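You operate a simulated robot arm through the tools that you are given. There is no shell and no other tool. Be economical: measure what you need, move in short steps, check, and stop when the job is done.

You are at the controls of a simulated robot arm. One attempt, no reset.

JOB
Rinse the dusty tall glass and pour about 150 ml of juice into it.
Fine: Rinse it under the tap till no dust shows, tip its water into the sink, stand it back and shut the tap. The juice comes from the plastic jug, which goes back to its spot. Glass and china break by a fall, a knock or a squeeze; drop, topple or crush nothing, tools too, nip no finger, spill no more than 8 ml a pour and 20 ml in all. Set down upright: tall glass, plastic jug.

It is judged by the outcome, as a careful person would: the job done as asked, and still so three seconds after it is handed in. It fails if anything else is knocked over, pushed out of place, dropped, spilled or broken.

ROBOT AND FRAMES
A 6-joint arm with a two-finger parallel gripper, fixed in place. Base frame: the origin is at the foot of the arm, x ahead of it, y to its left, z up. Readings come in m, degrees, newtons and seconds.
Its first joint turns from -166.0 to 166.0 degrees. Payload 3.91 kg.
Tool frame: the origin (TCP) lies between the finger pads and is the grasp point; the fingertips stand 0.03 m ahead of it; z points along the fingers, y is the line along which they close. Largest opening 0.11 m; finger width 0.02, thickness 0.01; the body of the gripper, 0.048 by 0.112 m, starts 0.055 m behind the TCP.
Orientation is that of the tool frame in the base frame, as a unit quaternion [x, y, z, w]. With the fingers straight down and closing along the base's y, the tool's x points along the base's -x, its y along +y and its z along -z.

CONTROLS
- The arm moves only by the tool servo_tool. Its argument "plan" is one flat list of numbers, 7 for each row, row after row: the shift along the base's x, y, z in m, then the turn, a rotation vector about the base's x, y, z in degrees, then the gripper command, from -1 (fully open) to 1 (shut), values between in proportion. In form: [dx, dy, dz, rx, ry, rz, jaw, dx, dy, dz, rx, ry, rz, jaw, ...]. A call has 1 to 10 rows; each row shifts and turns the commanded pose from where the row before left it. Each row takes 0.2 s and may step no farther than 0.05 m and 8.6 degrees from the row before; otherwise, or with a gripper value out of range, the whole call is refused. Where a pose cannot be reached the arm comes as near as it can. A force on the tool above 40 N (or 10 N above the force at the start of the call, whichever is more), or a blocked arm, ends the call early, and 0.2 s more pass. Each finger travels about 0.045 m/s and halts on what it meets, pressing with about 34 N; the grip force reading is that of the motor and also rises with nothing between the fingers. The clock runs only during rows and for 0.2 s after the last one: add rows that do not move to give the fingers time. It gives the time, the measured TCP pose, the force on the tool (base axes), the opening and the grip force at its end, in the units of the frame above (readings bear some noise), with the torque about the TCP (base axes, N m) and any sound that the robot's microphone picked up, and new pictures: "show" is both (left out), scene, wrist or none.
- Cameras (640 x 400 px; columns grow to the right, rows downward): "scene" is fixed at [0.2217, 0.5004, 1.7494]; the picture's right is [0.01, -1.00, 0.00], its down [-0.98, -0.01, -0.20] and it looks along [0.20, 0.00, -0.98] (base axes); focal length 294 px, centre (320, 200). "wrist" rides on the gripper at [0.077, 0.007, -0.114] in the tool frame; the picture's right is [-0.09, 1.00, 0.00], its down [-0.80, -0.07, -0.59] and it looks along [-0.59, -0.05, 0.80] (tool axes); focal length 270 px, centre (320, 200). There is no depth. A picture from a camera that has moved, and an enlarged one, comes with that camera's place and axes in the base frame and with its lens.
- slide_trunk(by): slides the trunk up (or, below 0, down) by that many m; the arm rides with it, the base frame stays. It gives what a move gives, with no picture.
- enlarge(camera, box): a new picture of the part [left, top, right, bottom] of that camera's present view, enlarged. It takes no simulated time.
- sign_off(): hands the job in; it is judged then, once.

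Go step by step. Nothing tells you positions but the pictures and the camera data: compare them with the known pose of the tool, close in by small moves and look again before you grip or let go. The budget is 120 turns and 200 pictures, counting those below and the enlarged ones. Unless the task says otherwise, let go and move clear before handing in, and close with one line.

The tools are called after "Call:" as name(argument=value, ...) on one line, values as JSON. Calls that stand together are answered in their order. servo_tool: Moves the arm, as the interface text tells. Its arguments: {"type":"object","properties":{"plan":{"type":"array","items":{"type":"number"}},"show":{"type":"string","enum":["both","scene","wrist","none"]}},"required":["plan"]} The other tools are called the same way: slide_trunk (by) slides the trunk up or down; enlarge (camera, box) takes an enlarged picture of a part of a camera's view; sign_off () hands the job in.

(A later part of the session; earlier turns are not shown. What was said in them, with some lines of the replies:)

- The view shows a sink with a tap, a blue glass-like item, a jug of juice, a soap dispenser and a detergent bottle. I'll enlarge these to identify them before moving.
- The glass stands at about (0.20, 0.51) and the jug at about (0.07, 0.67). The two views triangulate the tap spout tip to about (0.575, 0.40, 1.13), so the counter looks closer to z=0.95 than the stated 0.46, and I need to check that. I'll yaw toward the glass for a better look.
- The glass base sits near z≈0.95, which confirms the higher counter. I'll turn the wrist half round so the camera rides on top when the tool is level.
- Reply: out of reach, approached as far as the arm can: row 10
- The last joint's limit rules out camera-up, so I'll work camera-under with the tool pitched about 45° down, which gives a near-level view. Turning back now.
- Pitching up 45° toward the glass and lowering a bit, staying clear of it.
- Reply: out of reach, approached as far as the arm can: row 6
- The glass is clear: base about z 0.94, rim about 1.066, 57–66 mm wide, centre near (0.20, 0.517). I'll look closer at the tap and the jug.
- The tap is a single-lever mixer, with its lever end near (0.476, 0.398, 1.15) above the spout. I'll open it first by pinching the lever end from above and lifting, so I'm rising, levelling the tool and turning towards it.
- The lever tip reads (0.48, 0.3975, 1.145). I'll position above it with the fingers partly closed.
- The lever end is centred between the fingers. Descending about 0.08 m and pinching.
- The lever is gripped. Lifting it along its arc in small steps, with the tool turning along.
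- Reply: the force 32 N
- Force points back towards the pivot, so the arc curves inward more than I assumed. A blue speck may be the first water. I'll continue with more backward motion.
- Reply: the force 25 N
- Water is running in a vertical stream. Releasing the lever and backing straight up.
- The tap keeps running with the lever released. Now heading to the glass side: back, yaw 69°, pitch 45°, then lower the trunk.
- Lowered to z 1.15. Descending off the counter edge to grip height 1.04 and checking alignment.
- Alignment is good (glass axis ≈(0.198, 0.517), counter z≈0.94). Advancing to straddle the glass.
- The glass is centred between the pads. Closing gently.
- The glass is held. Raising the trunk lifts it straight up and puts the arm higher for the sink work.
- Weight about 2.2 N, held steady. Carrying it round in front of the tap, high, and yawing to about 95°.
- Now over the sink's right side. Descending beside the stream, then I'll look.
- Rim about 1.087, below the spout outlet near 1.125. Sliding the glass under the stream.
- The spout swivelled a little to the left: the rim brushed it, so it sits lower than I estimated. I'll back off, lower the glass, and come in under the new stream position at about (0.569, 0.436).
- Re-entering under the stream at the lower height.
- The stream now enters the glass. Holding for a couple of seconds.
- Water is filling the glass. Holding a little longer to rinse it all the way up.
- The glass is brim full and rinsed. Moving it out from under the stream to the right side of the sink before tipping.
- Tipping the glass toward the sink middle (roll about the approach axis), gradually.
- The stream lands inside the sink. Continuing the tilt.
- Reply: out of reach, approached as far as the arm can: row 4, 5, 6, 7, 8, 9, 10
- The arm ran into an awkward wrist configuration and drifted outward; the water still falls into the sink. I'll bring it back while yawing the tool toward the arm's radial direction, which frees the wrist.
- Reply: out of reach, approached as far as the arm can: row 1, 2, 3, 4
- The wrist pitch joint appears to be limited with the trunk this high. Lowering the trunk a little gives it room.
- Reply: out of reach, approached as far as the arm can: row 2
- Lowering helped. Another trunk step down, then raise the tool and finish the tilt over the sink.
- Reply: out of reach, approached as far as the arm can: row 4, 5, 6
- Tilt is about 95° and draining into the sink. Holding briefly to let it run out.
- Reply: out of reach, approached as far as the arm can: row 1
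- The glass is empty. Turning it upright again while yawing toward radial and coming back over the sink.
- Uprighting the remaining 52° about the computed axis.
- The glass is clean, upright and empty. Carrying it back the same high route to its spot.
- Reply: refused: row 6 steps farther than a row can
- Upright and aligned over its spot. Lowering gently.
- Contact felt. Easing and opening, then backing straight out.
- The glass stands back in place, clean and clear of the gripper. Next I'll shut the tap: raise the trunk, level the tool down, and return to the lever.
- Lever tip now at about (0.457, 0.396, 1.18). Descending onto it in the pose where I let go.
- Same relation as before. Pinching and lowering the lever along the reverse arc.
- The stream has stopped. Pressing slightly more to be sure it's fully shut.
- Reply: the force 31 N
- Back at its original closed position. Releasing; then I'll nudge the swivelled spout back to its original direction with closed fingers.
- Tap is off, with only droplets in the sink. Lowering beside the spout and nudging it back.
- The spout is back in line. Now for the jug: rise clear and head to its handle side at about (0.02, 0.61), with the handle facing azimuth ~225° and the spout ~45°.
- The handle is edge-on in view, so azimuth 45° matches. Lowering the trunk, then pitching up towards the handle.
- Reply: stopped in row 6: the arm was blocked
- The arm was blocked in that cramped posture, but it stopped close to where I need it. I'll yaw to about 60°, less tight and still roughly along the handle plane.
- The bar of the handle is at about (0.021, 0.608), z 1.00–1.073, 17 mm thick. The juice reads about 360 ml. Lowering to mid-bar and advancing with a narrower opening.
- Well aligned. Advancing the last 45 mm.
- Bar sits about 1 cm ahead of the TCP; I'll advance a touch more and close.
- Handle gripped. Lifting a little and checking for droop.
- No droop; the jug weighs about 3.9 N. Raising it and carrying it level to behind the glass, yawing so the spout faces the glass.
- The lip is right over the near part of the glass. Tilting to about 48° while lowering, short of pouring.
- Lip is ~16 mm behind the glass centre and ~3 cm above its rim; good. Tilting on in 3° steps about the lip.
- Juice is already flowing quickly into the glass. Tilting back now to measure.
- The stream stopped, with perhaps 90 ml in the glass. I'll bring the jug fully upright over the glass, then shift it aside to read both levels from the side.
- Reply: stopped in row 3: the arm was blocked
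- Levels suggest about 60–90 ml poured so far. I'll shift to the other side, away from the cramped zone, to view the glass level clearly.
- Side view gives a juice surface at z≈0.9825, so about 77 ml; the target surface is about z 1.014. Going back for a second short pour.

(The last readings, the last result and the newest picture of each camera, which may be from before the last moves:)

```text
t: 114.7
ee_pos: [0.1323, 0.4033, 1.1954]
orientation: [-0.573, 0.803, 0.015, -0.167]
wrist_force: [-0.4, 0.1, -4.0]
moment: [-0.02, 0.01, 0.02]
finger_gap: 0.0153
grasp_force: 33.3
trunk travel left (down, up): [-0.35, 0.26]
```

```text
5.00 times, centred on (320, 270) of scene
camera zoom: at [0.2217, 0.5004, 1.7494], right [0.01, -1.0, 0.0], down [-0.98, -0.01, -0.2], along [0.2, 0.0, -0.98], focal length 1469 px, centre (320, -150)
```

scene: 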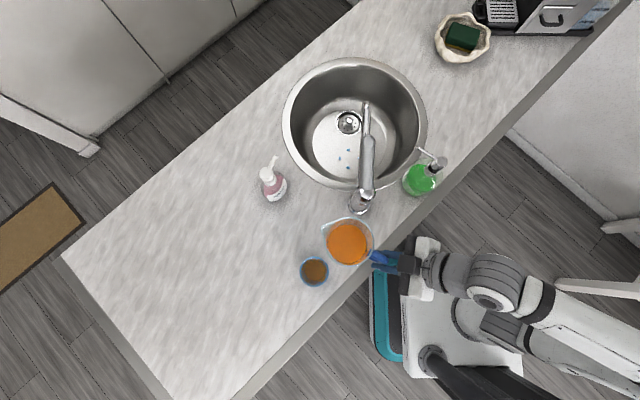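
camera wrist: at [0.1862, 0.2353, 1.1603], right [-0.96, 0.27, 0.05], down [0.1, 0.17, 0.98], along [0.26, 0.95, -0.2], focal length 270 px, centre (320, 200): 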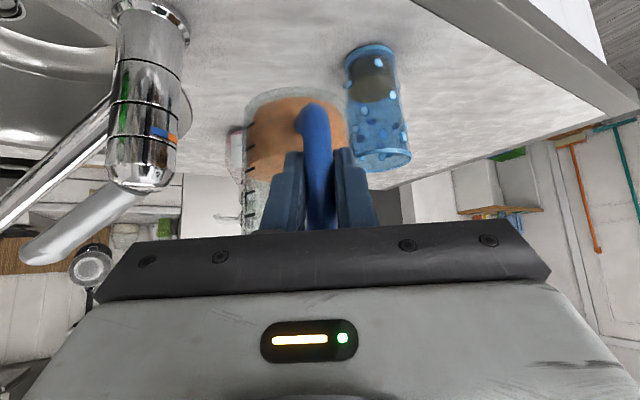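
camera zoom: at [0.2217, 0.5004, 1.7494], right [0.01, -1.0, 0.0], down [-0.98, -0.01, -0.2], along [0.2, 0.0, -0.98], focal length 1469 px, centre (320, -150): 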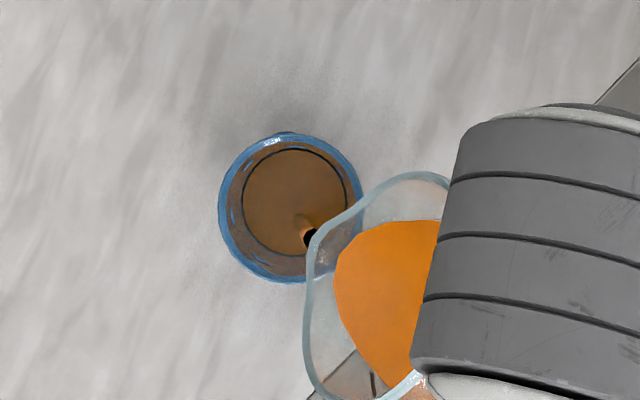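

Flowing again. Holding one beat and looking.

Call:
servo_tool(plan=[0, 0, 0, 0, 0, 0, 0.85], show="none")

Call:
enlarge(camera="scene", box=[280, 240, 340, 290])

```text
t: 115.1
ee_pos: [0.1313, 0.4036, 1.1958]
orientation: [-0.572, 0.803, 0.016, -0.166]
wrist_force: [-0.6, -1.0, -3.7]
moment: [-0.04, 0.0, -0.01]
finger_gap: 0.0154
grasp_force: 34.1
trunk travel left (down, up): [-0.35, 0.26]
```

```text
8.00 times, centred on (310, 265) of scene
camera zoom: at [0.2217, 0.5004, 1.7494], right [0.01, -1.0, 0.0], down [-0.98, -0.01, -0.2], along [0.2, 0.0, -0.98], focal length 2351 px, centre (400, -320)
```

zoom: 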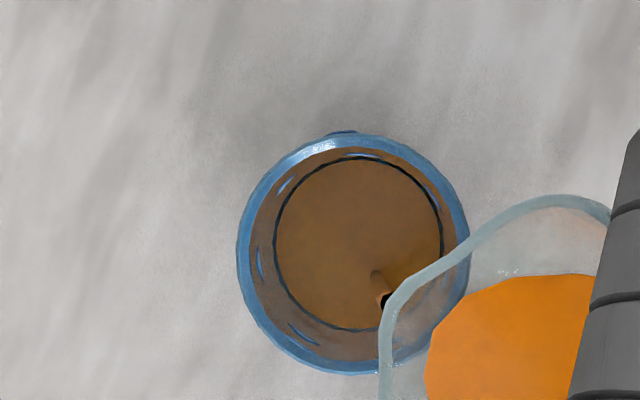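

Flow is only a trickle at 60°: the jug is near equilibrium. Stepping up 2° and checking.

Call:
servo_tool(plan=[0.0013, 0.0024, 0.0045, -1.75, 0.97, 0, 0.85, 0, 0, 0, 0, 0, 0, 0.85, 0, 0, 0, 0, 0, 0, 0.85], show="none")

Call:
enlarge(camera="scene", box=[280, 240, 340, 290])

```text
t: 115.9
ee_pos: [0.1332, 0.4048, 1.1995]
orientation: [-0.57, 0.802, 0.008, -0.181]
wrist_force: [0.2, 0.6, -2.8]
moment: [-0.02, 0.02, 0.01]
finger_gap: 0.015
grasp_force: 33.8
trunk travel left (down, up): [-0.35, 0.26]
```

```text
8.00 times, centred on (310, 265) of scene
camera zoom: at [0.2217, 0.5004, 1.7494], right [0.01, -1.0, 0.0], down [-0.98, -0.01, -0.2], along [0.2, 0.0, -0.98], focal length 2351 px, centre (400, -320)
```

zoom: 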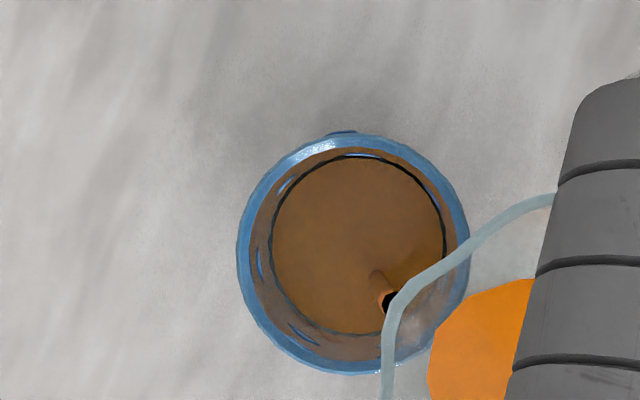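

Surface is rising: 174 px against a target of about 180. A little more tilt.

Call:
servo_tool(plan=[0.001, 0.0018, 0.0034, -1.3, 0.73, 0, 0.85, 0, 0, 0, 0, 0, 0, 0.85, 0, 0, 0, 0, 0, 0, 0.85], show="none")

Call:
enlarge(camera="scene", box=[280, 240, 340, 290])

```text
t: 116.7
ee_pos: [0.134, 0.4071, 1.2032]
orientation: [-0.568, 0.8, 0.002, -0.193]
wrist_force: [0.1, 0.5, -3.0]
moment: [-0.03, 0.02, -0.05]
finger_gap: 0.0152
grasp_force: 34.1
trunk travel left (down, up): [-0.35, 0.26]
```

```text
8.00 times, centred on (310, 265) of scene
camera zoom: at [0.2217, 0.5004, 1.7494], right [0.01, -1.0, 0.0], down [-0.98, -0.01, -0.2], along [0.2, 0.0, -0.98], focal length 2351 px, centre (400, -320)
```

zoom: 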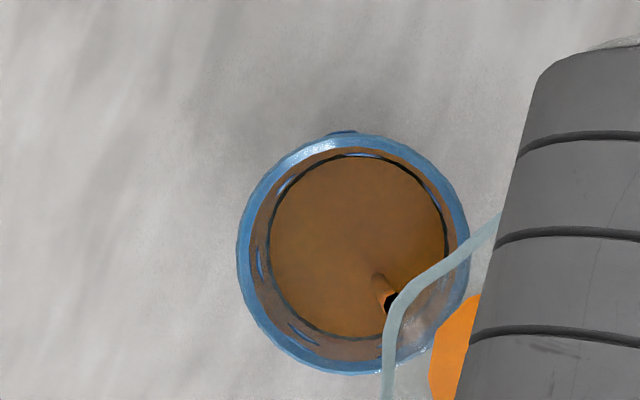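

About 135–140 ml by this measure. Bringing the jug upright and checking from the side.

Call:
servo_tool(plan=[-0.002, -0.004, -0.008, 4.4, -2.4, 0, 0.85, -0.0025, -0.005, -0.011, 5.25, -2.91, 0, 0.85, -0.001, -0.003, -0.004, 5.25, -2.91, 0, 0.85, 0, 0, 0.006, 5.25, -2.91, 0, 0.85, 0, 0, 0.009, 5.25, -2.91, 0, 0.85, 0, -0.001, 0.009, 5.25, -2.91, 0, 0.85, -0.001, -0.002, 0.009, 5.25, -2.91, 0, 0.85, -0.001, -0.002, 0.008, 5.25, -2.91, 0, 0.85, -0.001, -0.002, 0.004, 5.25, -2.91, 0, 0.85, 0, -0.002, 0, 5.25, -2.91, 0, 0.85], show="none")

Call:
servo_tool(plan=[0, 0, 0, 4.2, -2.4, 0, 0.85, 0.03, -0.008, 0, 0, 0, 1, 0.85, 0.035, -0.01, 0, 0, 0, 1, 0.85, 0.03, -0.007, -0.025, 0, 0, 0, 0.85, 0, 0, -0.04, 0, 0, 0, 0.85, 0, 0, -0.035, 0, 0, 0, 0.85, 0, 0, 0, 0, 0, 0, 0.85])

Call:
enlarge(camera="wrist", box=[240, 0, 480, 240])

```text
t: 118.9
ee_pos: [0.1266, 0.386, 1.2257]
orientation: [-0.577, 0.742, 0.212, 0.269]
wrist_force: [0.3, -0.1, -4.1]
moment: [-0.19, 0.09, -0.01]
finger_gap: 0.0152
grasp_force: 34.2
trunk travel left (down, up): [-0.35, 0.26]
```

```text
t: 120.5
ee_pos: [0.221, 0.3625, 1.1231]
orientation: [-0.584, 0.718, 0.231, 0.3]
wrist_force: [-0.3, -0.5, -2.8]
moment: [-0.17, 0.12, 0.02]
finger_gap: 0.015
grasp_force: 33.8
trunk travel left (down, up): [-0.35, 0.26]
camera wrist: at [0.1857, 0.2325, 1.1511], right [-0.96, 0.27, 0.04], down [0.08, 0.14, 0.99], along [0.26, 0.95, -0.16], focal length 270 px, centre (320, 200)
```

scene: 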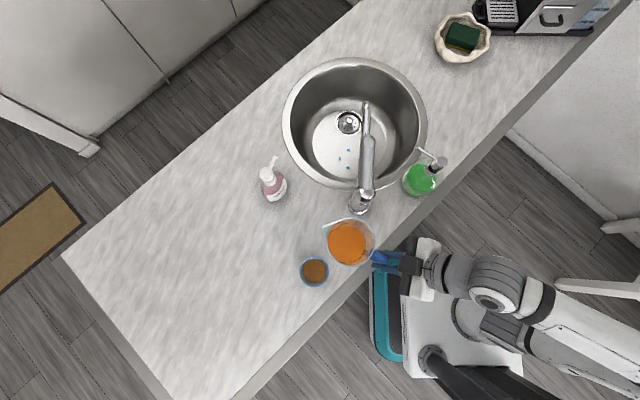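
wrist: 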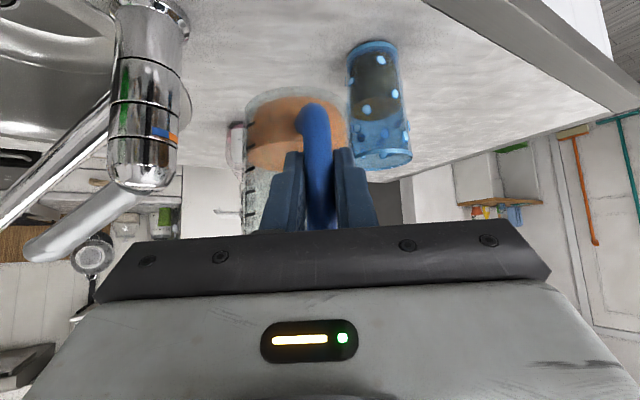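

```text
1.67 times, centred on (360, 120) of wrist
camera zoom: at [0.1857, 0.2325, 1.1511], right [-0.96, 0.27, 0.04], down [0.08, 0.14, 0.99], along [0.26, 0.95, -0.16], focal length 450 px, centre (253, 333)
```

zoom: 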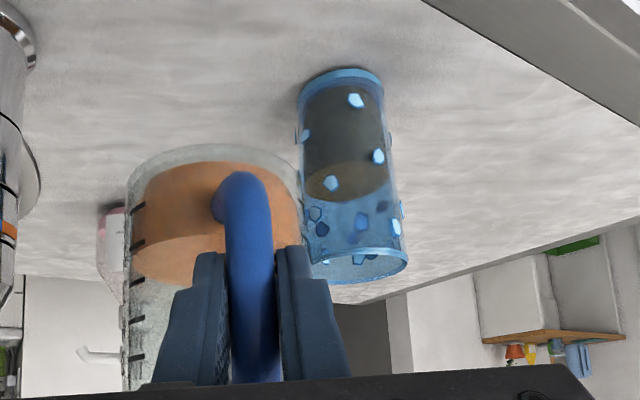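

Side view: juice surface at z≈1.008, about 130–135 ml. One small top-up with slightly more tilt than last time.

Call:
servo_tool(plan=[0, 0, 0.034, 0, 0, 0, 0.85, 0, 0, 0.034, 0, 0, 0, 0.85, 0, 0, 0.034, 0, 0, 0, 0.85, -0.03, 0.007, 0, 0, 0, -1, 0.85, -0.034, 0.009, 0, 0, 0, -1, 0.85, -0.0325, 0.0075, 0, 0, 0, -0.6, 0.85, 0, 0, 0, 0, 0, 0, 0.85], show="none")

Call:
servo_tool(plan=[0, 0, -0.002, -6.13, 3.4, 0, 0.85, 0, 0, -0.006, -6.13, 3.4, 0, 0.85, 0, 0.001, -0.008, -6.13, 3.4, 0, 0.85, 0.001, 0.001, -0.009, -6.13, 3.4, 0, 0.85, 0.001, 0.002, -0.009, -6.13, 3.4, 0, 0.85, 0.001, 0.003, -0.006, -6.13, 3.4, 0, 0.85, 0.001, 0.003, -0.002, -6.13, 3.4, 0, 0.85, 0.001, 0.002, 0.002, -6.13, 3.4, 0, 0.85, 0, 0, 0, 0, 0, 0, 0.85], show="none")

Call:
enlarge(camera="scene", box=[280, 240, 340, 290])

```text
t: 122.1
ee_pos: [0.1235, 0.3866, 1.2264]
orientation: [-0.568, 0.73, 0.225, 0.305]
wrist_force: [0.0, 0.0, -3.3]
moment: [-0.19, 0.12, 0.02]
finger_gap: 0.0151
grasp_force: 33.9
trunk travel left (down, up): [-0.35, 0.26]
```

```text
t: 124.1
ee_pos: [0.1305, 0.3994, 1.1879]
orientation: [-0.575, 0.807, 0.026, -0.131]
wrist_force: [0.9, -0.4, -2.9]
moment: [-0.08, 0.04, 0.01]
finger_gap: 0.0153
grasp_force: 33.8
trunk travel left (down, up): [-0.35, 0.26]
```

```text
8.00 times, centred on (310, 265) of scene
camera zoom: at [0.2217, 0.5004, 1.7494], right [0.01, -1.0, 0.0], down [-0.98, -0.01, -0.2], along [0.2, 0.0, -0.98], focal length 2351 px, centre (400, -320)
```

zoom: 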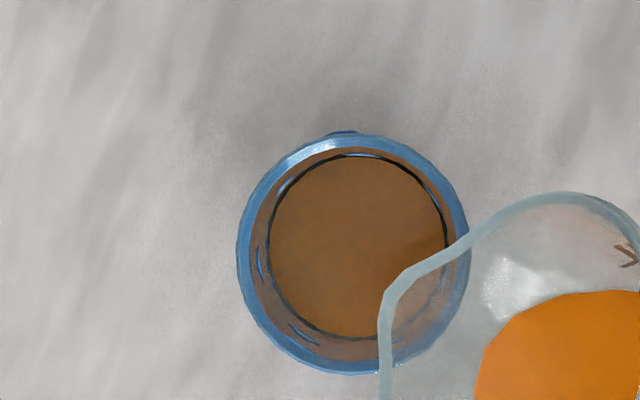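

Call:
servo_tool(plan=[0.0016, 0.003, 0.006, -2.5, 1.4, 0, 0.85, 0.0016, 0.003, 0.006, -2.5, 1.4, 0, 0.85, 0.0012, 0.0022, 0.005, -2.5, 1.4, 0, 0.85, 0, 0, 0, 0, 0, 0, 0.85], show="none")

Call:
enlarge(camera="scene", box=[280, 240, 340, 290])

```text
t: 125.1
ee_pos: [0.1349, 0.4058, 1.2041]
orientation: [-0.564, 0.801, -0.004, -0.198]
wrist_force: [-1.1, 0.7, -3.4]
moment: [-0.04, 0.0, -0.05]
finger_gap: 0.0152
grasp_force: 33.5
trunk travel left (down, up): [-0.35, 0.26]
```

```text
8.00 times, centred on (310, 265) of scene
camera zoom: at [0.2217, 0.5004, 1.7494], right [0.01, -1.0, 0.0], down [-0.98, -0.01, -0.2], along [0.2, 0.0, -0.98], focal length 2351 px, centre (400, -320)
```

zoom: 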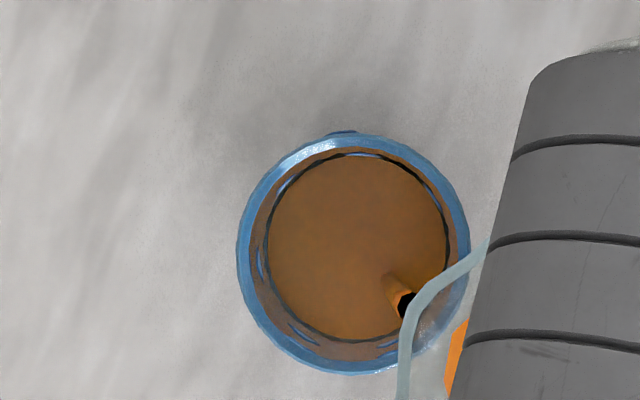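

Just about there. Returning upright now.

Call:
servo_tool(plan=[-0.002, -0.003, -0.008, 4.4, -2.4, 0, 0.85, -0.0025, -0.005, -0.011, 5.25, -2.91, 0, 0.85, -0.001, -0.003, -0.004, 5.25, -2.91, 0, 0.85, 0, 0, 0.006, 5.25, -2.91, 0, 0.85, 0, 0, 0.009, 5.25, -2.91, 0, 0.85, 0, -0.001, 0.009, 5.25, -2.91, 0, 0.85, -0.001, -0.002, 0.009, 5.25, -2.91, 0, 0.85, -0.001, -0.002, 0.008, 5.25, -2.91, 0, 0.85, -0.001, -0.002, 0.004, 5.25, -2.91, 0, 0.85, 0, -0.002, 0, 5.25, -2.91, 0, 0.85], show="none")

Call:
servo_tool(plan=[0, 0, 0, 4.5, -2.5, 0, 0.85, 0.03, -0.008, 0, 0, 0, 1, 0.85, 0.035, -0.01, 0, 0, 0, 1, 0.85, 0.03, -0.007, -0.025, 0, 0, 0, 0.85, 0, 0, -0.04, 0, 0, 0, 0.85, 0, 0, -0.035, 0, 0, 0, 0.85, 0, 0, 0, 0, 0, 0, 0.85])

Call:
enlarge(camera="wrist", box=[240, 0, 480, 240])

Call:
enlarge(camera="scene", box=[270, 210, 390, 310])

```text
t: 127.3
ee_pos: [0.1255, 0.3856, 1.2261]
orientation: [-0.575, 0.746, 0.208, 0.263]
wrist_force: [0.4, 0.1, -3.3]
moment: [-0.17, 0.06, 0.02]
finger_gap: 0.0149
grasp_force: 34.2
trunk travel left (down, up): [-0.35, 0.26]
```

```text
t: 128.9
ee_pos: [0.2194, 0.3618, 1.1256]
orientation: [-0.581, 0.722, 0.228, 0.297]
wrist_force: [0.1, -0.1, -2.7]
moment: [-0.17, 0.07, -0.01]
finger_gap: 0.0152
grasp_force: 34.0
trunk travel left (down, up): [-0.35, 0.26]
camera wrist: at [0.183, 0.2317, 1.1529], right [-0.96, 0.28, 0.05], down [0.09, 0.15, 0.99], along [0.27, 0.95, -0.17], focal length 270 px, centre (320, 200)
```

scene: 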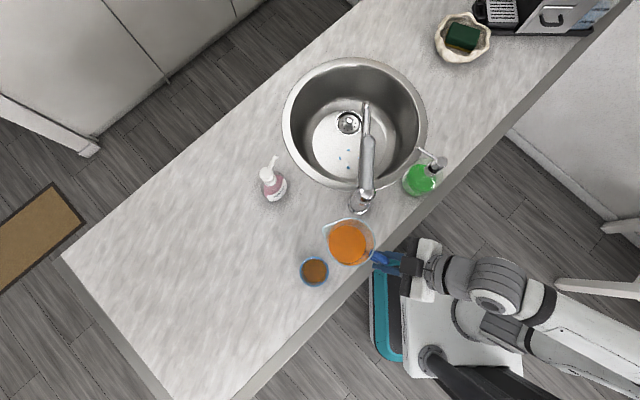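
wrist: 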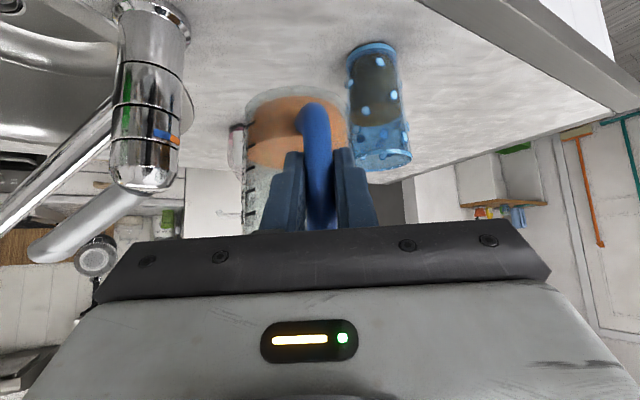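

```text
1.67 times, centred on (360, 120) of wrist
camera zoom: at [0.183, 0.2317, 1.1529], right [-0.96, 0.28, 0.05], down [0.09, 0.15, 0.99], along [0.27, 0.95, -0.17], focal length 450 px, centre (253, 333)
```

zoom: 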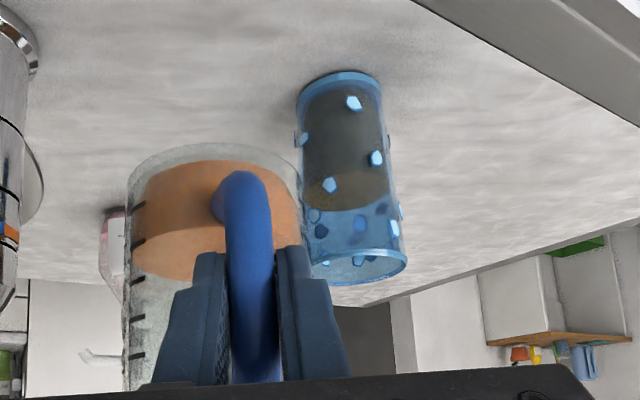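

```text
4.00 times, centred on (330, 260) of scene
camera zoom: at [0.2217, 0.5004, 1.7494], right [0.01, -1.0, 0.0], down [-0.98, -0.01, -0.2], along [0.2, 0.0, -0.98], focal length 1175 px, centre (280, -40)
```

zoom: 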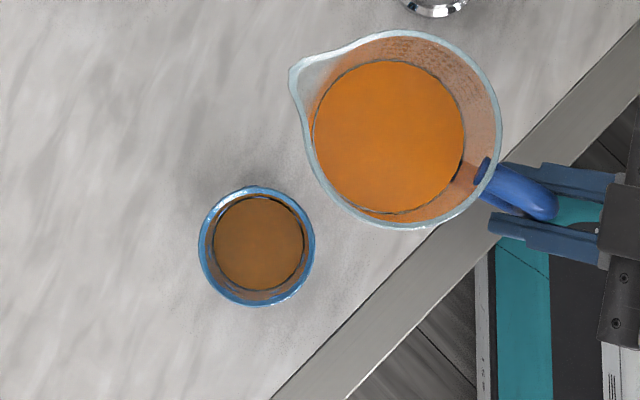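

Surface z≈1.012, about 145–150 ml. The pour is done with no spills visible. Returning the jug along the same path.

Call:
servo_tool(plan=[0, 0, 0.034, 0.2, 0.9, 0, 0.85, 0, 0, 0.034, 0, 0, 0, 0.85, 0, 0, 0.034, 0, 0, 0, 0.85, -0.03, 0.007, 0, 0, 0, -1, 0.85, -0.034, 0.009, 0, 0, 0, -1, 0.85, -0.032, 0.0075, 0, 0, 0, 0, 0.85, 0, 0, 0, 0, 0, 0, 0.85], show="none")

Call:
servo_tool(plan=[-0.006, 0.015, 0, 0, 0, -1, 0.85, -0.01, 0.024, 0, 0, 0, -2, 0.85, -0.014, 0.032, 0, 0, 0, -2, 0.85, -0.015, 0.035, 0, 0, 0, -2, 0.85, -0.015, 0.035, 0, 0, 0, -2, 0.85, -0.015, 0.035, 0, 0, 0, -2, 0.85, -0.014, 0.03, 0, 0, 0, -2, 0.85, -0.01, 0.018, 0, 0, 0, -2, 0.85, 0, 0, 0, 0, 0, 0, 0.85])

```text
t: 130.5
ee_pos: [0.1238, 0.3854, 1.2292]
orientation: [-0.567, 0.734, 0.229, 0.297]
wrist_force: [-0.9, -1.0, -2.9]
moment: [-0.21, 0.06, -0.02]
finger_gap: 0.0151
grasp_force: 34.1
trunk travel left (down, up): [-0.35, 0.26]
```

```text
t: 132.5
ee_pos: [0.0273, 0.6079, 1.2292]
orientation: [-0.466, 0.801, 0.19, 0.324]
wrist_force: [-0.2, 0.4, -3.0]
moment: [-0.12, 0.15, -0.02]
finger_gap: 0.0152
grasp_force: 34.0
trunk travel left (down, up): [-0.35, 0.26]
camera wrist: at [-0.0458, 0.4938, 1.2571], right [-0.83, 0.55, 0.06], down [0.14, 0.1, 0.98], along [0.53, 0.83, -0.17], focal length 270 px, centre (320, 200)
```

scene: 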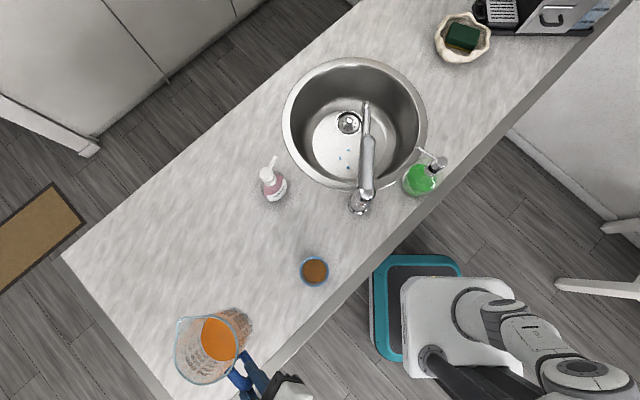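
wrist: 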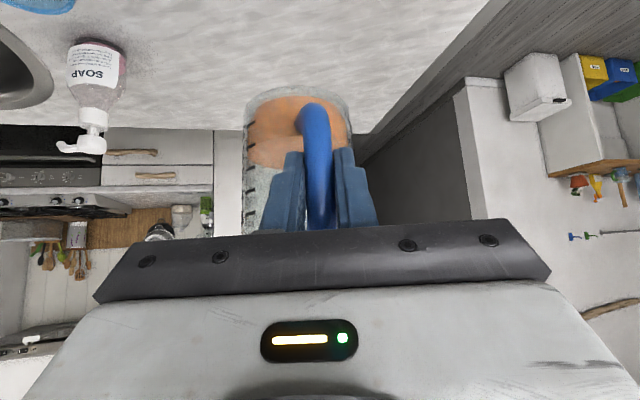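

Orientation matches the pickup. Lowering over its spot.

Call:
servo_tool(plan=[-0.003, 0.001, -0.045, 0, 0, 0, 0.85, -0.002, 0.001, -0.045, 0, 0, 0, 0.85, 0, 0, -0.045, 0, 0, 0, 0.85, 0, 0, -0.035, 0, 0, 0, 0.85, 0, 0, -0.015, 0, 0, 0, 0.85, 0, 0, -0.005, 0, 0, 0, 0.85, 0, 0, 0, 0, 0, 0, 0.85], show="none")

Call:
servo_tool(plan=[0, 0, -0.002, 0, 0, 0, 0.85, 0, 0, -0.002, 0, 0, 0, 0.85, 0, 0, 0, 0, 0, 0, 0.85], show="none")

```text
t: 134.1
ee_pos: [0.0213, 0.6096, 1.0373]
orientation: [-0.467, 0.801, 0.189, 0.323]
wrist_force: [0.0, -0.1, 0.8]
moment: [0.16, -0.12, 0.01]
finger_gap: 0.0153
grasp_force: 33.9
trunk travel left (down, up): [-0.35, 0.26]
```

```text
t: 134.9
ee_pos: [0.0208, 0.6091, 1.0355]
orientation: [-0.466, 0.8, 0.191, 0.325]
wrist_force: [0.1, 2.4, 15.3]
moment: [0.77, -0.55, 0.05]
finger_gap: 0.0152
grasp_force: 33.5
trunk travel left (down, up): [-0.35, 0.26]
```

The jug is on the counter. Easing the pressure and opening.

Call:
servo_tool(plan=[0, 0, 0.002, 0, 0, 0, 0.85, 0, 0, 0, 0, 0, 0, 0.75, 0, 0, 0, 0, 0, 0, 0.6, 0, 0, 0, 0, 0, 0, 0.3, 0, 0, 0, 0, 0, 0, 0, 0, 0, 0, 0, 0, 0, -0.3, 0, 0, 0, 0, 0, 0, -0.4])

Call:
enlarge(camera="scene", box=[200, 290, 320, 390])

```text
t: 136.5
ee_pos: [0.0217, 0.61, 1.0354]
orientation: [-0.466, 0.801, 0.189, 0.324]
wrist_force: [0.4, -0.2, -0.6]
moment: [0.02, -0.02, 0.01]
finger_gap: 0.077
grasp_force: 0.0
trunk travel left (down, up): [-0.35, 0.26]
camera wrist: at [-0.051, 0.4956, 1.0641], right [-0.83, 0.55, 0.06], down [0.14, 0.11, 0.98], along [0.53, 0.83, -0.17], focal length 270 px, centre (320, 200)
```

scene: 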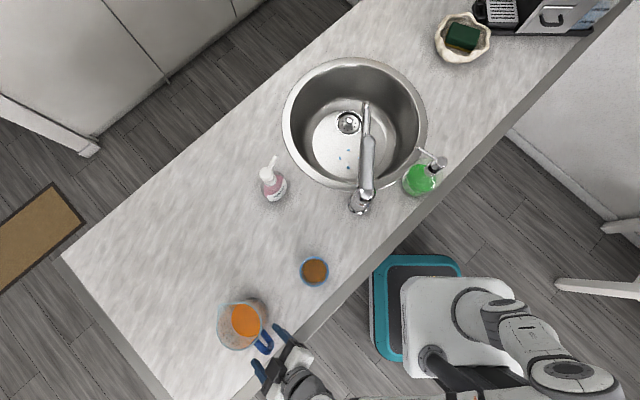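
wrist: 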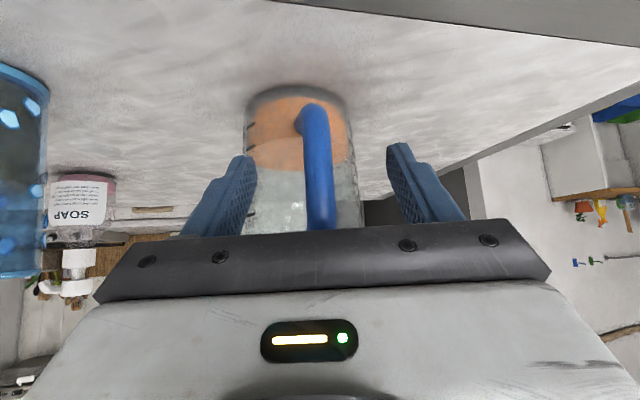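

```text
4.00 times, centred on (260, 340) of scene
camera zoom: at [0.2217, 0.5004, 1.7494], right [0.01, -1.0, 0.0], down [-0.98, -0.01, -0.2], along [0.2, 0.0, -0.98], focal length 1175 px, centre (560, -360)
```

zoom: 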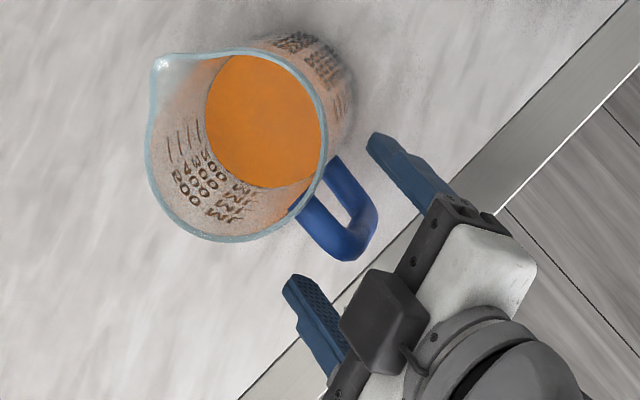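

The jug stands in its original spot. Backing out and taking a last look at both levels.

Call:
servo_tool(plan=[-0.01, -0.02, 0, 0, 0, 0, -0.4, -0.016, -0.03, 0, 0, 0, 0, -0.4, -0.017, -0.032, 0, 0, 0, 0, -0.4, -0.013, -0.025, 0.02, 0, 0, 0, -0.4, 0, 0, 0.03, 0, 0, 0, -0.4, 0, 0, 0, 0, 0, 0, -0.4])

Call:
enlarge(camera="wrist", box=[80, 40, 360, 240])

```text
t: 137.9
ee_pos: [-0.0343, 0.503, 1.0854]
orientation: [-0.466, 0.801, 0.189, 0.325]
wrist_force: [0.7, 0.3, -0.3]
moment: [0.02, 0.01, -0.02]
finger_gap: 0.077
grasp_force: 0.1
trunk travel left (down, up): [-0.35, 0.26]
camera wrist: at [-0.1064, 0.3894, 1.1142], right [-0.83, 0.55, 0.06], down [0.14, 0.11, 0.98], along [0.53, 0.83, -0.17], focal length 270 px, centre (320, 200)
```

scene: 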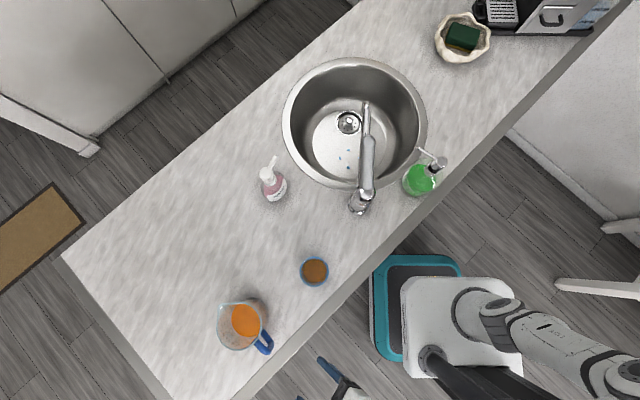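
wrist: 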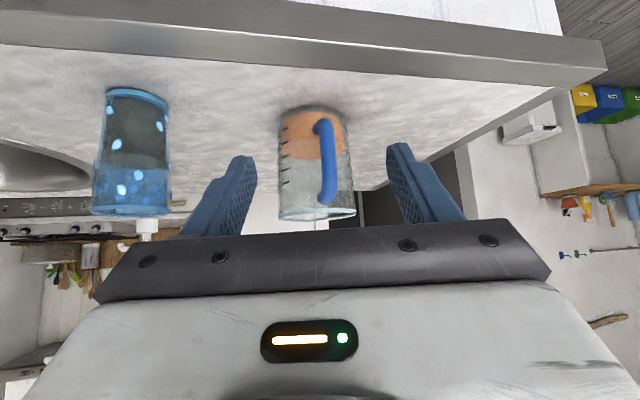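

```text
2.00 times, centred on (220, 140) of wrist
camera zoom: at [-0.1064, 0.3894, 1.1142], right [-0.83, 0.55, 0.06], down [0.14, 0.11, 0.98], along [0.53, 0.83, -0.17], focal length 541 px, centre (520, 320)
```

zoom: 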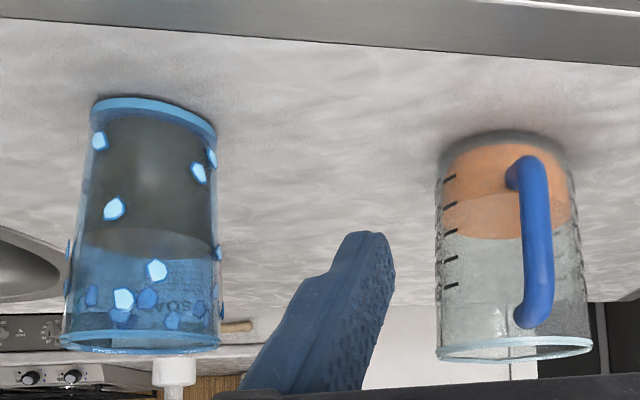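

By the glass geometry it holds about 145 ml, but the jug marks suggest nearer 115–125. A small top-up of ~15 ml centres this better on 150, so I'll regrip the handle exactly as before.

Call:
servo_tool(plan=[0, 0, -0.027, 0, 0, 0, -0.4, 0, 0, -0.024, 0, 0, 0, -0.4, 0.017, 0.032, 0, 0, 0, 0, -0.4, 0.016, 0.03, 0, 0, 0, 0, -0.4, 0.013, 0.024, 0, 0, 0, 0, -0.4, 0.0105, 0.0205, 0, 0, 0, 0, -0.4, 0, 0, 0, 0, 0, 0, -0.4], show="wrist")

Call:
enlarge(camera="scene", box=[200, 290, 320, 390])

```text
t: 139.5
ee_pos: [0.0226, 0.6101, 1.0336]
orientation: [-0.467, 0.801, 0.19, 0.325]
wrist_force: [-0.5, -0.5, 0.3]
moment: [0.01, 0.02, -0.04]
finger_gap: 0.0771
grasp_force: 0.1
trunk travel left (down, up): [-0.35, 0.26]
camera wrist: at [-0.0499, 0.4965, 1.0623], right [-0.83, 0.55, 0.06], down [0.14, 0.11, 0.98], along [0.53, 0.83, -0.17], focal length 270 px, centre (320, 200)
```

wrist: 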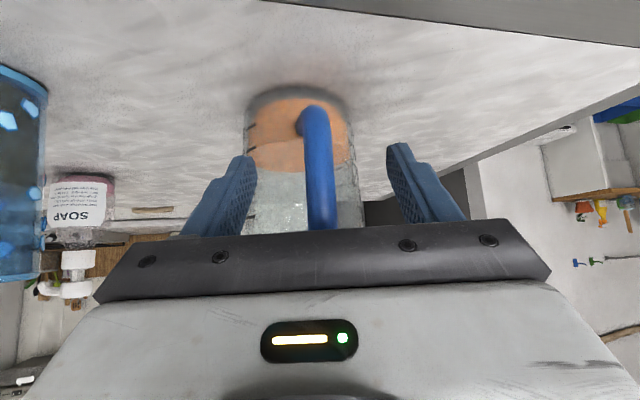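

```text
4.00 times, centred on (260, 340) of scene
camera zoom: at [0.2217, 0.5004, 1.7494], right [0.01, -1.0, 0.0], down [-0.98, -0.01, -0.2], along [0.2, 0.0, -0.98], focal length 1175 px, centre (560, -360)
```

zoom: 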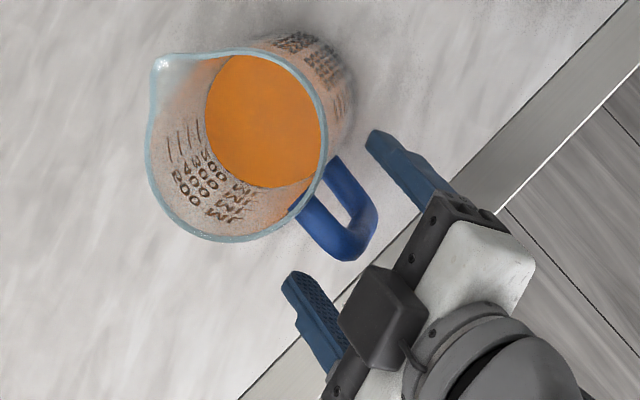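

Call:
servo_tool(plan=[0, 0, 0, 0, 0, 0, -0.2, 0, 0, 0, 0, 0, 0, 0.2, 0, 0, 0, 0, 0, 0, 0.5, 0, 0, 0, 0, 0, 0, 0.8, 0, 0, 0, 0, 0, 0, 0.85, 0, 0, 0, 0, 0, 0, 0.85, 0, 0, 0.005, 0, 0, 0, 0.85, 0, 0, 0.01, 0, 0, 0, 0.85, 0, 0, 0.015, 0, 0, 0, 0.85, 0, 0, 0, 0, 0, 0, 0.85], show="wrist")

Call:
servo_tool(plan=[0, 0, 0.03, 0, 0, 0, 0.85, 0, 0, 0.04, 0, 0, 0, 0.85, 0, 0, 0.04, 0, 0, 0, 0.85, 0, 0, 0.04, 0, 0, 0, 0.85, 0, 0, 0.01, 0, 0, 0, 0.85, 0, 0, 0, 0, 0, 0, 0.85], show="none")

```text
t: 141.7
ee_pos: [0.0224, 0.6099, 1.0641]
orientation: [-0.466, 0.801, 0.189, 0.325]
wrist_force: [0.7, -0.3, -3.2]
moment: [-0.16, 0.16, 0.0]
finger_gap: 0.0154
grasp_force: 33.9
trunk travel left (down, up): [-0.35, 0.26]
camera wrist: at [-0.05, 0.496, 1.0925], right [-0.83, 0.55, 0.06], down [0.14, 0.11, 0.98], along [0.53, 0.83, -0.17], focal length 270 px, centre (320, 200)
```

wrist: 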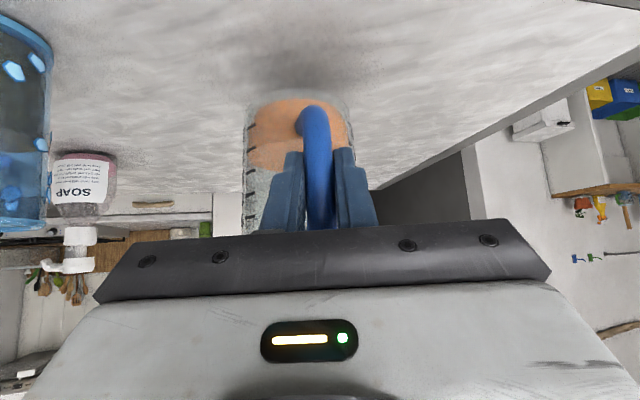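

```text
t: 143.1
ee_pos: [0.0217, 0.6099, 1.2251]
orientation: [-0.466, 0.801, 0.188, 0.324]
wrist_force: [0.1, -1.0, -2.4]
moment: [-0.14, 0.15, 0.05]
finger_gap: 0.0153
grasp_force: 34.1
trunk travel left (down, up): [-0.35, 0.26]
```

Weighing suggests ~120–135 ml was poured so far, so the top-up is justified. Carrying it to the pour position.

Call:
servo_tool(plan=[0.01, -0.02, 0, 0, 0, 2, 0.85, 0.014, -0.032, 0, 0, 0, 2, 0.85, 0.015, -0.035, 0, 0, 0, 2, 0.85, 0.015, -0.035, 0, 0, 0, 2, 0.85, 0.015, -0.033, 0, 0, 0, 2, 0.85, 0.014, -0.032, 0, 0, 0, 2, 0.85, 0.012, -0.023, 0, 0, 0, 2, 0.85, 0.007, -0.014, 0, 0, 0, 1, 0.85, 0, 0, 0, 0, 0, 0, 0.85], show="none")

Call:
servo_tool(plan=[0, 0, -0.002, -6.13, 3.4, 0, 0.85, 0, 0, -0.006, -6.13, 3.4, 0, 0.85, 0, 0.001, -0.008, -6.13, 3.4, 0, 0.85, 0.001, 0.001, -0.009, -6.13, 3.4, 0, 0.85, 0.001, 0.002, -0.009, -6.13, 3.4, 0, 0.85, 0.001, 0.003, -0.006, -6.13, 3.4, 0, 0.85, 0.001, 0.003, -0.002, -6.13, 3.4, 0, 0.85, 0.001, 0.002, 0.002, -6.13, 3.4, 0, 0.85, 0, 0, 0, 0, 0, 0, 0.85], show="none")

Call:
enlarge(camera="scene", box=[280, 240, 340, 290])

```text
t: 145.1
ee_pos: [0.1231, 0.3863, 1.2273]
orientation: [-0.566, 0.734, 0.23, 0.297]
wrist_force: [0.8, 0.0, -2.4]
moment: [-0.16, 0.08, -0.02]
finger_gap: 0.0152
grasp_force: 33.6
trunk travel left (down, up): [-0.35, 0.26]
```

```text
t: 147.1
ee_pos: [0.1299, 0.3981, 1.1853]
orientation: [-0.569, 0.81, 0.03, -0.139]
wrist_force: [-0.5, -0.6, -2.8]
moment: [-0.03, 0.03, -0.02]
finger_gap: 0.0151
grasp_force: 34.3
trunk travel left (down, up): [-0.35, 0.26]
```

```text
8.00 times, centred on (310, 265) of scene
camera zoom: at [0.2217, 0.5004, 1.7494], right [0.01, -1.0, 0.0], down [-0.98, -0.01, -0.2], along [0.2, 0.0, -0.98], focal length 2351 px, centre (400, -320)
```

zoom: 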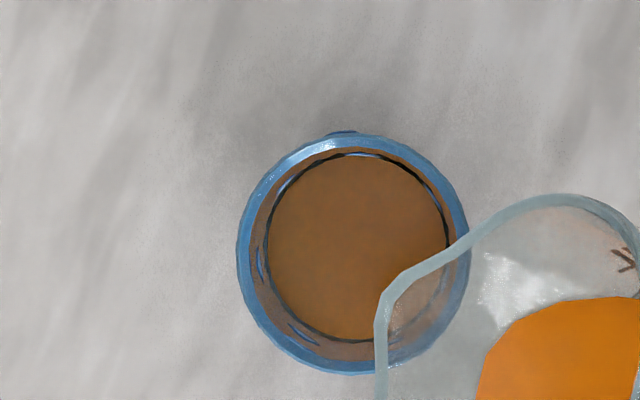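

Call:
servo_tool(plan=[0.0017, 0.0032, 0.0065, -2.54, 1.41, 0, 0.85, 0.0017, 0.0032, 0.0065, -2.54, 1.41, 0, 0.85, 0.0014, 0.0026, 0.006, -2.54, 1.41, 0, 0.85, 0, 0, 0, 0, 0, 0, 0.85], show="none")

Call:
enlarge(camera="scene", box=[280, 240, 340, 290])

```text
t: 148.1
ee_pos: [0.1323, 0.4078, 1.2047]
orientation: [-0.558, 0.804, -0.002, -0.205]
wrist_force: [-1.0, -0.2, -2.4]
moment: [-0.01, 0.01, 0.02]
finger_gap: 0.0153
grasp_force: 34.2
trunk travel left (down, up): [-0.35, 0.26]
```

```text
8.00 times, centred on (310, 265) of scene
camera zoom: at [0.2217, 0.5004, 1.7494], right [0.01, -1.0, 0.0], down [-0.98, -0.01, -0.2], along [0.2, 0.0, -0.98], focal length 2351 px, centre (400, -320)
```

zoom: 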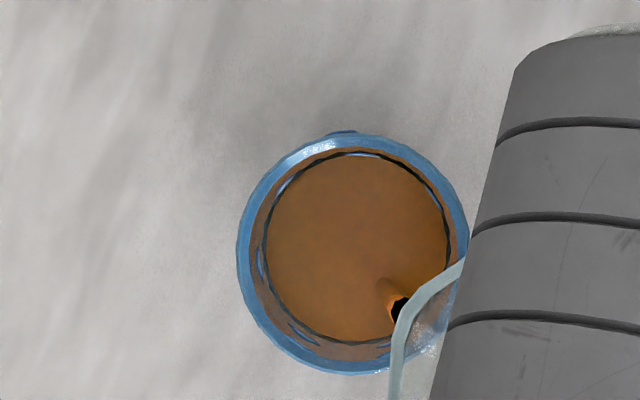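

The surface rose by about 4 px, roughly 15–20 ml. Returning the jug upright.

Call:
servo_tool(plan=[-0.002, -0.004, -0.008, 4.4, -2.4, 0, 0.85, -0.0015, -0.005, -0.011, 5.25, -2.91, 0, 0.85, 0, -0.003, -0.005, 5.25, -2.91, 0, 0.85, 0, -0.001, 0.005, 5.25, -2.91, 0, 0.85, 0, 0, 0.009, 5.25, -2.91, 0, 0.85, 0, -0.001, 0.009, 5.25, -2.91, 0, 0.85, -0.001, -0.002, 0.009, 5.25, -2.91, 0, 0.85, -0.001, -0.002, 0.008, 5.25, -2.91, 0, 0.85, -0.001, -0.002, 0.006, 5.25, -2.91, 0, 0.85, 0, -0.002, 0, 5.25, -2.91, 0, 0.85], show="none")

Call:
servo_tool(plan=[0, 0, 0, 2.8, -1.55, 0, 0.85, 0, 0, 0, 2.8, -1.55, 0, 0.85, 0, 0, 0, 0, 0, 0, 0.85], show="none")

```text
t: 150.3
ee_pos: [0.1268, 0.3854, 1.2265]
orientation: [-0.574, 0.75, 0.212, 0.254]
wrist_force: [-0.3, -0.3, -2.5]
moment: [-0.19, 0.07, -0.01]
finger_gap: 0.015
grasp_force: 34.0
trunk travel left (down, up): [-0.35, 0.26]
```

```text
t: 151.1
ee_pos: [0.1268, 0.3841, 1.2255]
orientation: [-0.565, 0.732, 0.231, 0.302]
wrist_force: [-0.4, -0.9, -3.1]
moment: [-0.2, 0.07, -0.01]
finger_gap: 0.0151
grasp_force: 33.8
trunk travel left (down, up): [-0.35, 0.26]
```

Call:
servo_tool(plan=[-0.008, 0.015, 0, -0.7, 0.4, 0, 0.85, -0.012, 0.025, 0, 0, 0, -2, 0.85, -0.015, 0.033, 0, 0, 0, -2, 0.85, -0.016, 0.035, 0, 0, 0, -2.2, 0.85, -0.016, 0.035, 0, 0, 0, -2.2, 0.85, -0.016, 0.035, 0, 0, 0, -2.2, 0.85, -0.013, 0.03, 0, 0, 0, -2.1, 0.85, -0.0085, 0.0175, 0, 0, 0, -2, 0.85, 0, 0, 0, 0, 0, 0, 0.85], show="none")

Call:
servo_tool(plan=[0, 0, -0.045, 0, 0, 0, 0.85, 0, 0, -0.045, 0, 0, 0, 0.85, 0, 0, -0.045, 0, 0, 0, 0.85, 0, 0, -0.035, 0, 0, 0, 0.85, 0, 0, -0.012, 0, 0, 0, 0.85, 0, 0, 0, 0, 0, 0, 0.85], show="scene")

```text
t: 153.1
ee_pos: [0.0218, 0.6117, 1.2263]
orientation: [-0.467, 0.801, 0.19, 0.322]
wrist_force: [0.9, -0.6, -2.3]
moment: [-0.13, 0.14, -0.01]
finger_gap: 0.0151
grasp_force: 34.1
trunk travel left (down, up): [-0.35, 0.26]
```

```text
t: 154.5
ee_pos: [0.0225, 0.6132, 1.0429]
orientation: [-0.468, 0.801, 0.19, 0.322]
wrist_force: [0.7, -0.9, -2.7]
moment: [-0.15, 0.13, 0.0]
finger_gap: 0.0151
grasp_force: 33.8
trunk travel left (down, up): [-0.35, 0.26]
```

scene: 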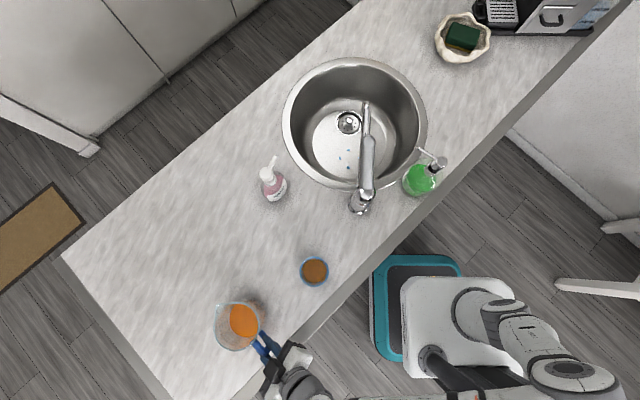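

Call:
servo_tool(plan=[0, -0.003, -0.003, 0, 0, 0, 0.85, 0, 0, -0.002, 0, 0, 0, 0.85, 0, 0, -0.0015, 0, 0, 0, 0.85, 0, 0, -0.001, 0, 0, 0, 0.85, 0, 0, 0, 0, 0, 0, 0.85], show="none")

```text
t: 155.7
ee_pos: [0.0221, 0.6068, 1.0356]
orientation: [-0.468, 0.801, 0.19, 0.322]
wrist_force: [0.9, 0.1, -2.5]
moment: [-0.16, 0.13, 0.01]
finger_gap: 0.0154
grasp_force: 33.8
trunk travel left (down, up): [-0.35, 0.26]
```

Call:
servo_tool(plan=[0, 0.002, -0.001, 0, 0, 0, 0.85, 0, 0, -0.0015, 0, 0, 0, 0.85, 0, 0, 0, 0, 0, 0, 0.85], show="none")

```text
t: 156.5
ee_pos: [0.022, 0.6085, 1.0339]
orientation: [-0.468, 0.8, 0.191, 0.323]
wrist_force: [-0.1, 2.0, 3.7]
moment: [0.61, -0.51, 0.13]
finger_gap: 0.0152
grasp_force: 33.4
trunk travel left (down, up): [-0.35, 0.26]
```

Standing on the counter. Opening and backing off.

Call:
servo_tool(plan=[0, 0, 0.001, 0, 0, 0, 0.8, 0, 0, 0, 0, 0, 0, 0.65, 0, 0, 0, 0, 0, 0, 0.3, 0, 0, 0, 0, 0, 0, 0, 0, 0, 0, 0, 0, 0, -0.4, 0, 0, 0, 0, 0, 0, -0.4, -0.01, -0.02, 0, 0, 0, 0, -0.4, -0.016, -0.03, 0, 0, 0, 0, -0.4, -0.017, -0.032, 0, 0, 0, 0, -0.4, -0.013, -0.025, 0.02, 0, 0, 0, -0.4], show="none")

Call:
servo_tool(plan=[0, 0, 0.03, 0, 0, 0, -0.4, 0, 0, 0, 0, 0, 0, -0.4])

Call:
enlarge(camera="wrist", box=[80, 40, 360, 240])

Call:
enlarge(camera="scene", box=[200, 60, 440, 370])

```text
t: 158.7
ee_pos: [-0.0326, 0.5034, 1.0554]
orientation: [-0.469, 0.8, 0.19, 0.322]
wrist_force: [0.3, 0.0, -0.6]
moment: [0.0, 0.0, -0.02]
finger_gap: 0.077
grasp_force: 0.0
trunk travel left (down, up): [-0.35, 0.26]
```

```text
t: 159.3
ee_pos: [-0.0333, 0.5033, 1.0849]
orientation: [-0.468, 0.801, 0.19, 0.322]
wrist_force: [0.3, -0.7, 0.7]
moment: [0.01, -0.02, 0.01]
finger_gap: 0.0769
grasp_force: 0.0
trunk travel left (down, up): [-0.35, 0.26]
camera wrist: at [-0.1047, 0.388, 1.1135], right [-0.84, 0.54, 0.06], down [0.14, 0.11, 0.98], along [0.53, 0.83, -0.17], focal length 270 px, centre (320, 200)
```

scene: 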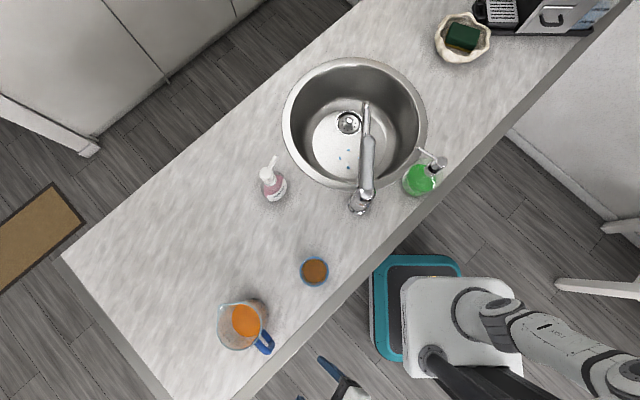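
wrist: 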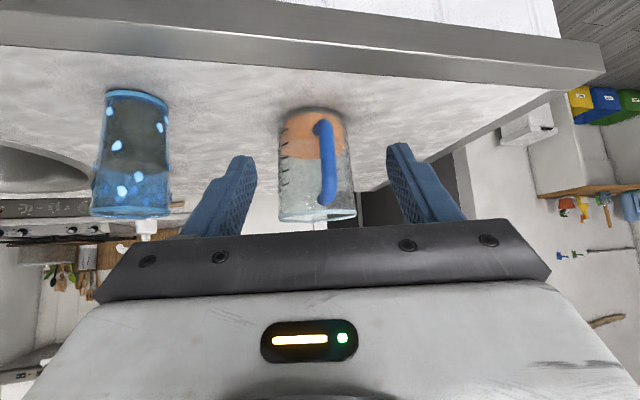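

```text
2.00 times, centred on (220, 140) of wrist
camera zoom: at [-0.1047, 0.388, 1.1135], right [-0.84, 0.54, 0.06], down [0.14, 0.11, 0.98], along [0.53, 0.83, -0.17], focal length 541 px, centre (520, 320)
```

zoom: 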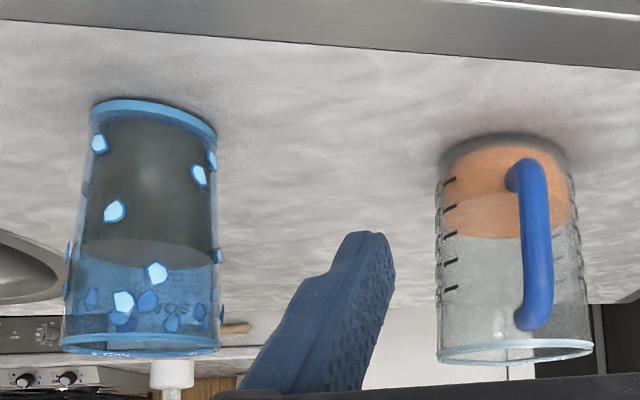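

```text
1.29 times, centred on (320, 215) of scene
camera zoom: at [0.2217, 0.5004, 1.7494], right [0.01, -1.0, 0.0], down [-0.98, -0.01, -0.2], along [0.2, 0.0, -0.98], focal length 379 px, centre (320, 181)
```

zoom: 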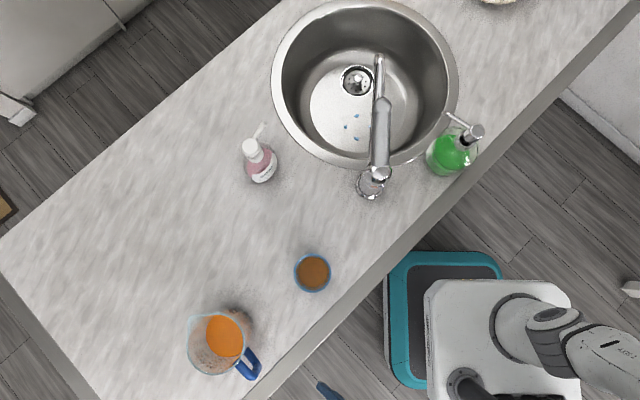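

The glass stands upright in its place, rinsed and refilled to about 150 ml by side view and weighing. The jug is back in its spot, the tap is shut, and no spill shows. The gripper is clear, so I'm handing in.

Call:
sign_off()

```text
The job is handed in.
```

I rinsed and emptied the tall glass, stood it back in its place, and poured roughly 150 ml of juice into it. I judged the amount from the side view, the jug marks and the jug's weight, which gave anywhere from 120 to 160 ml. The jug is back on its spot, the tap is shut, and I saw no spill; the glass brushed the spout aside once and I pushed it back.
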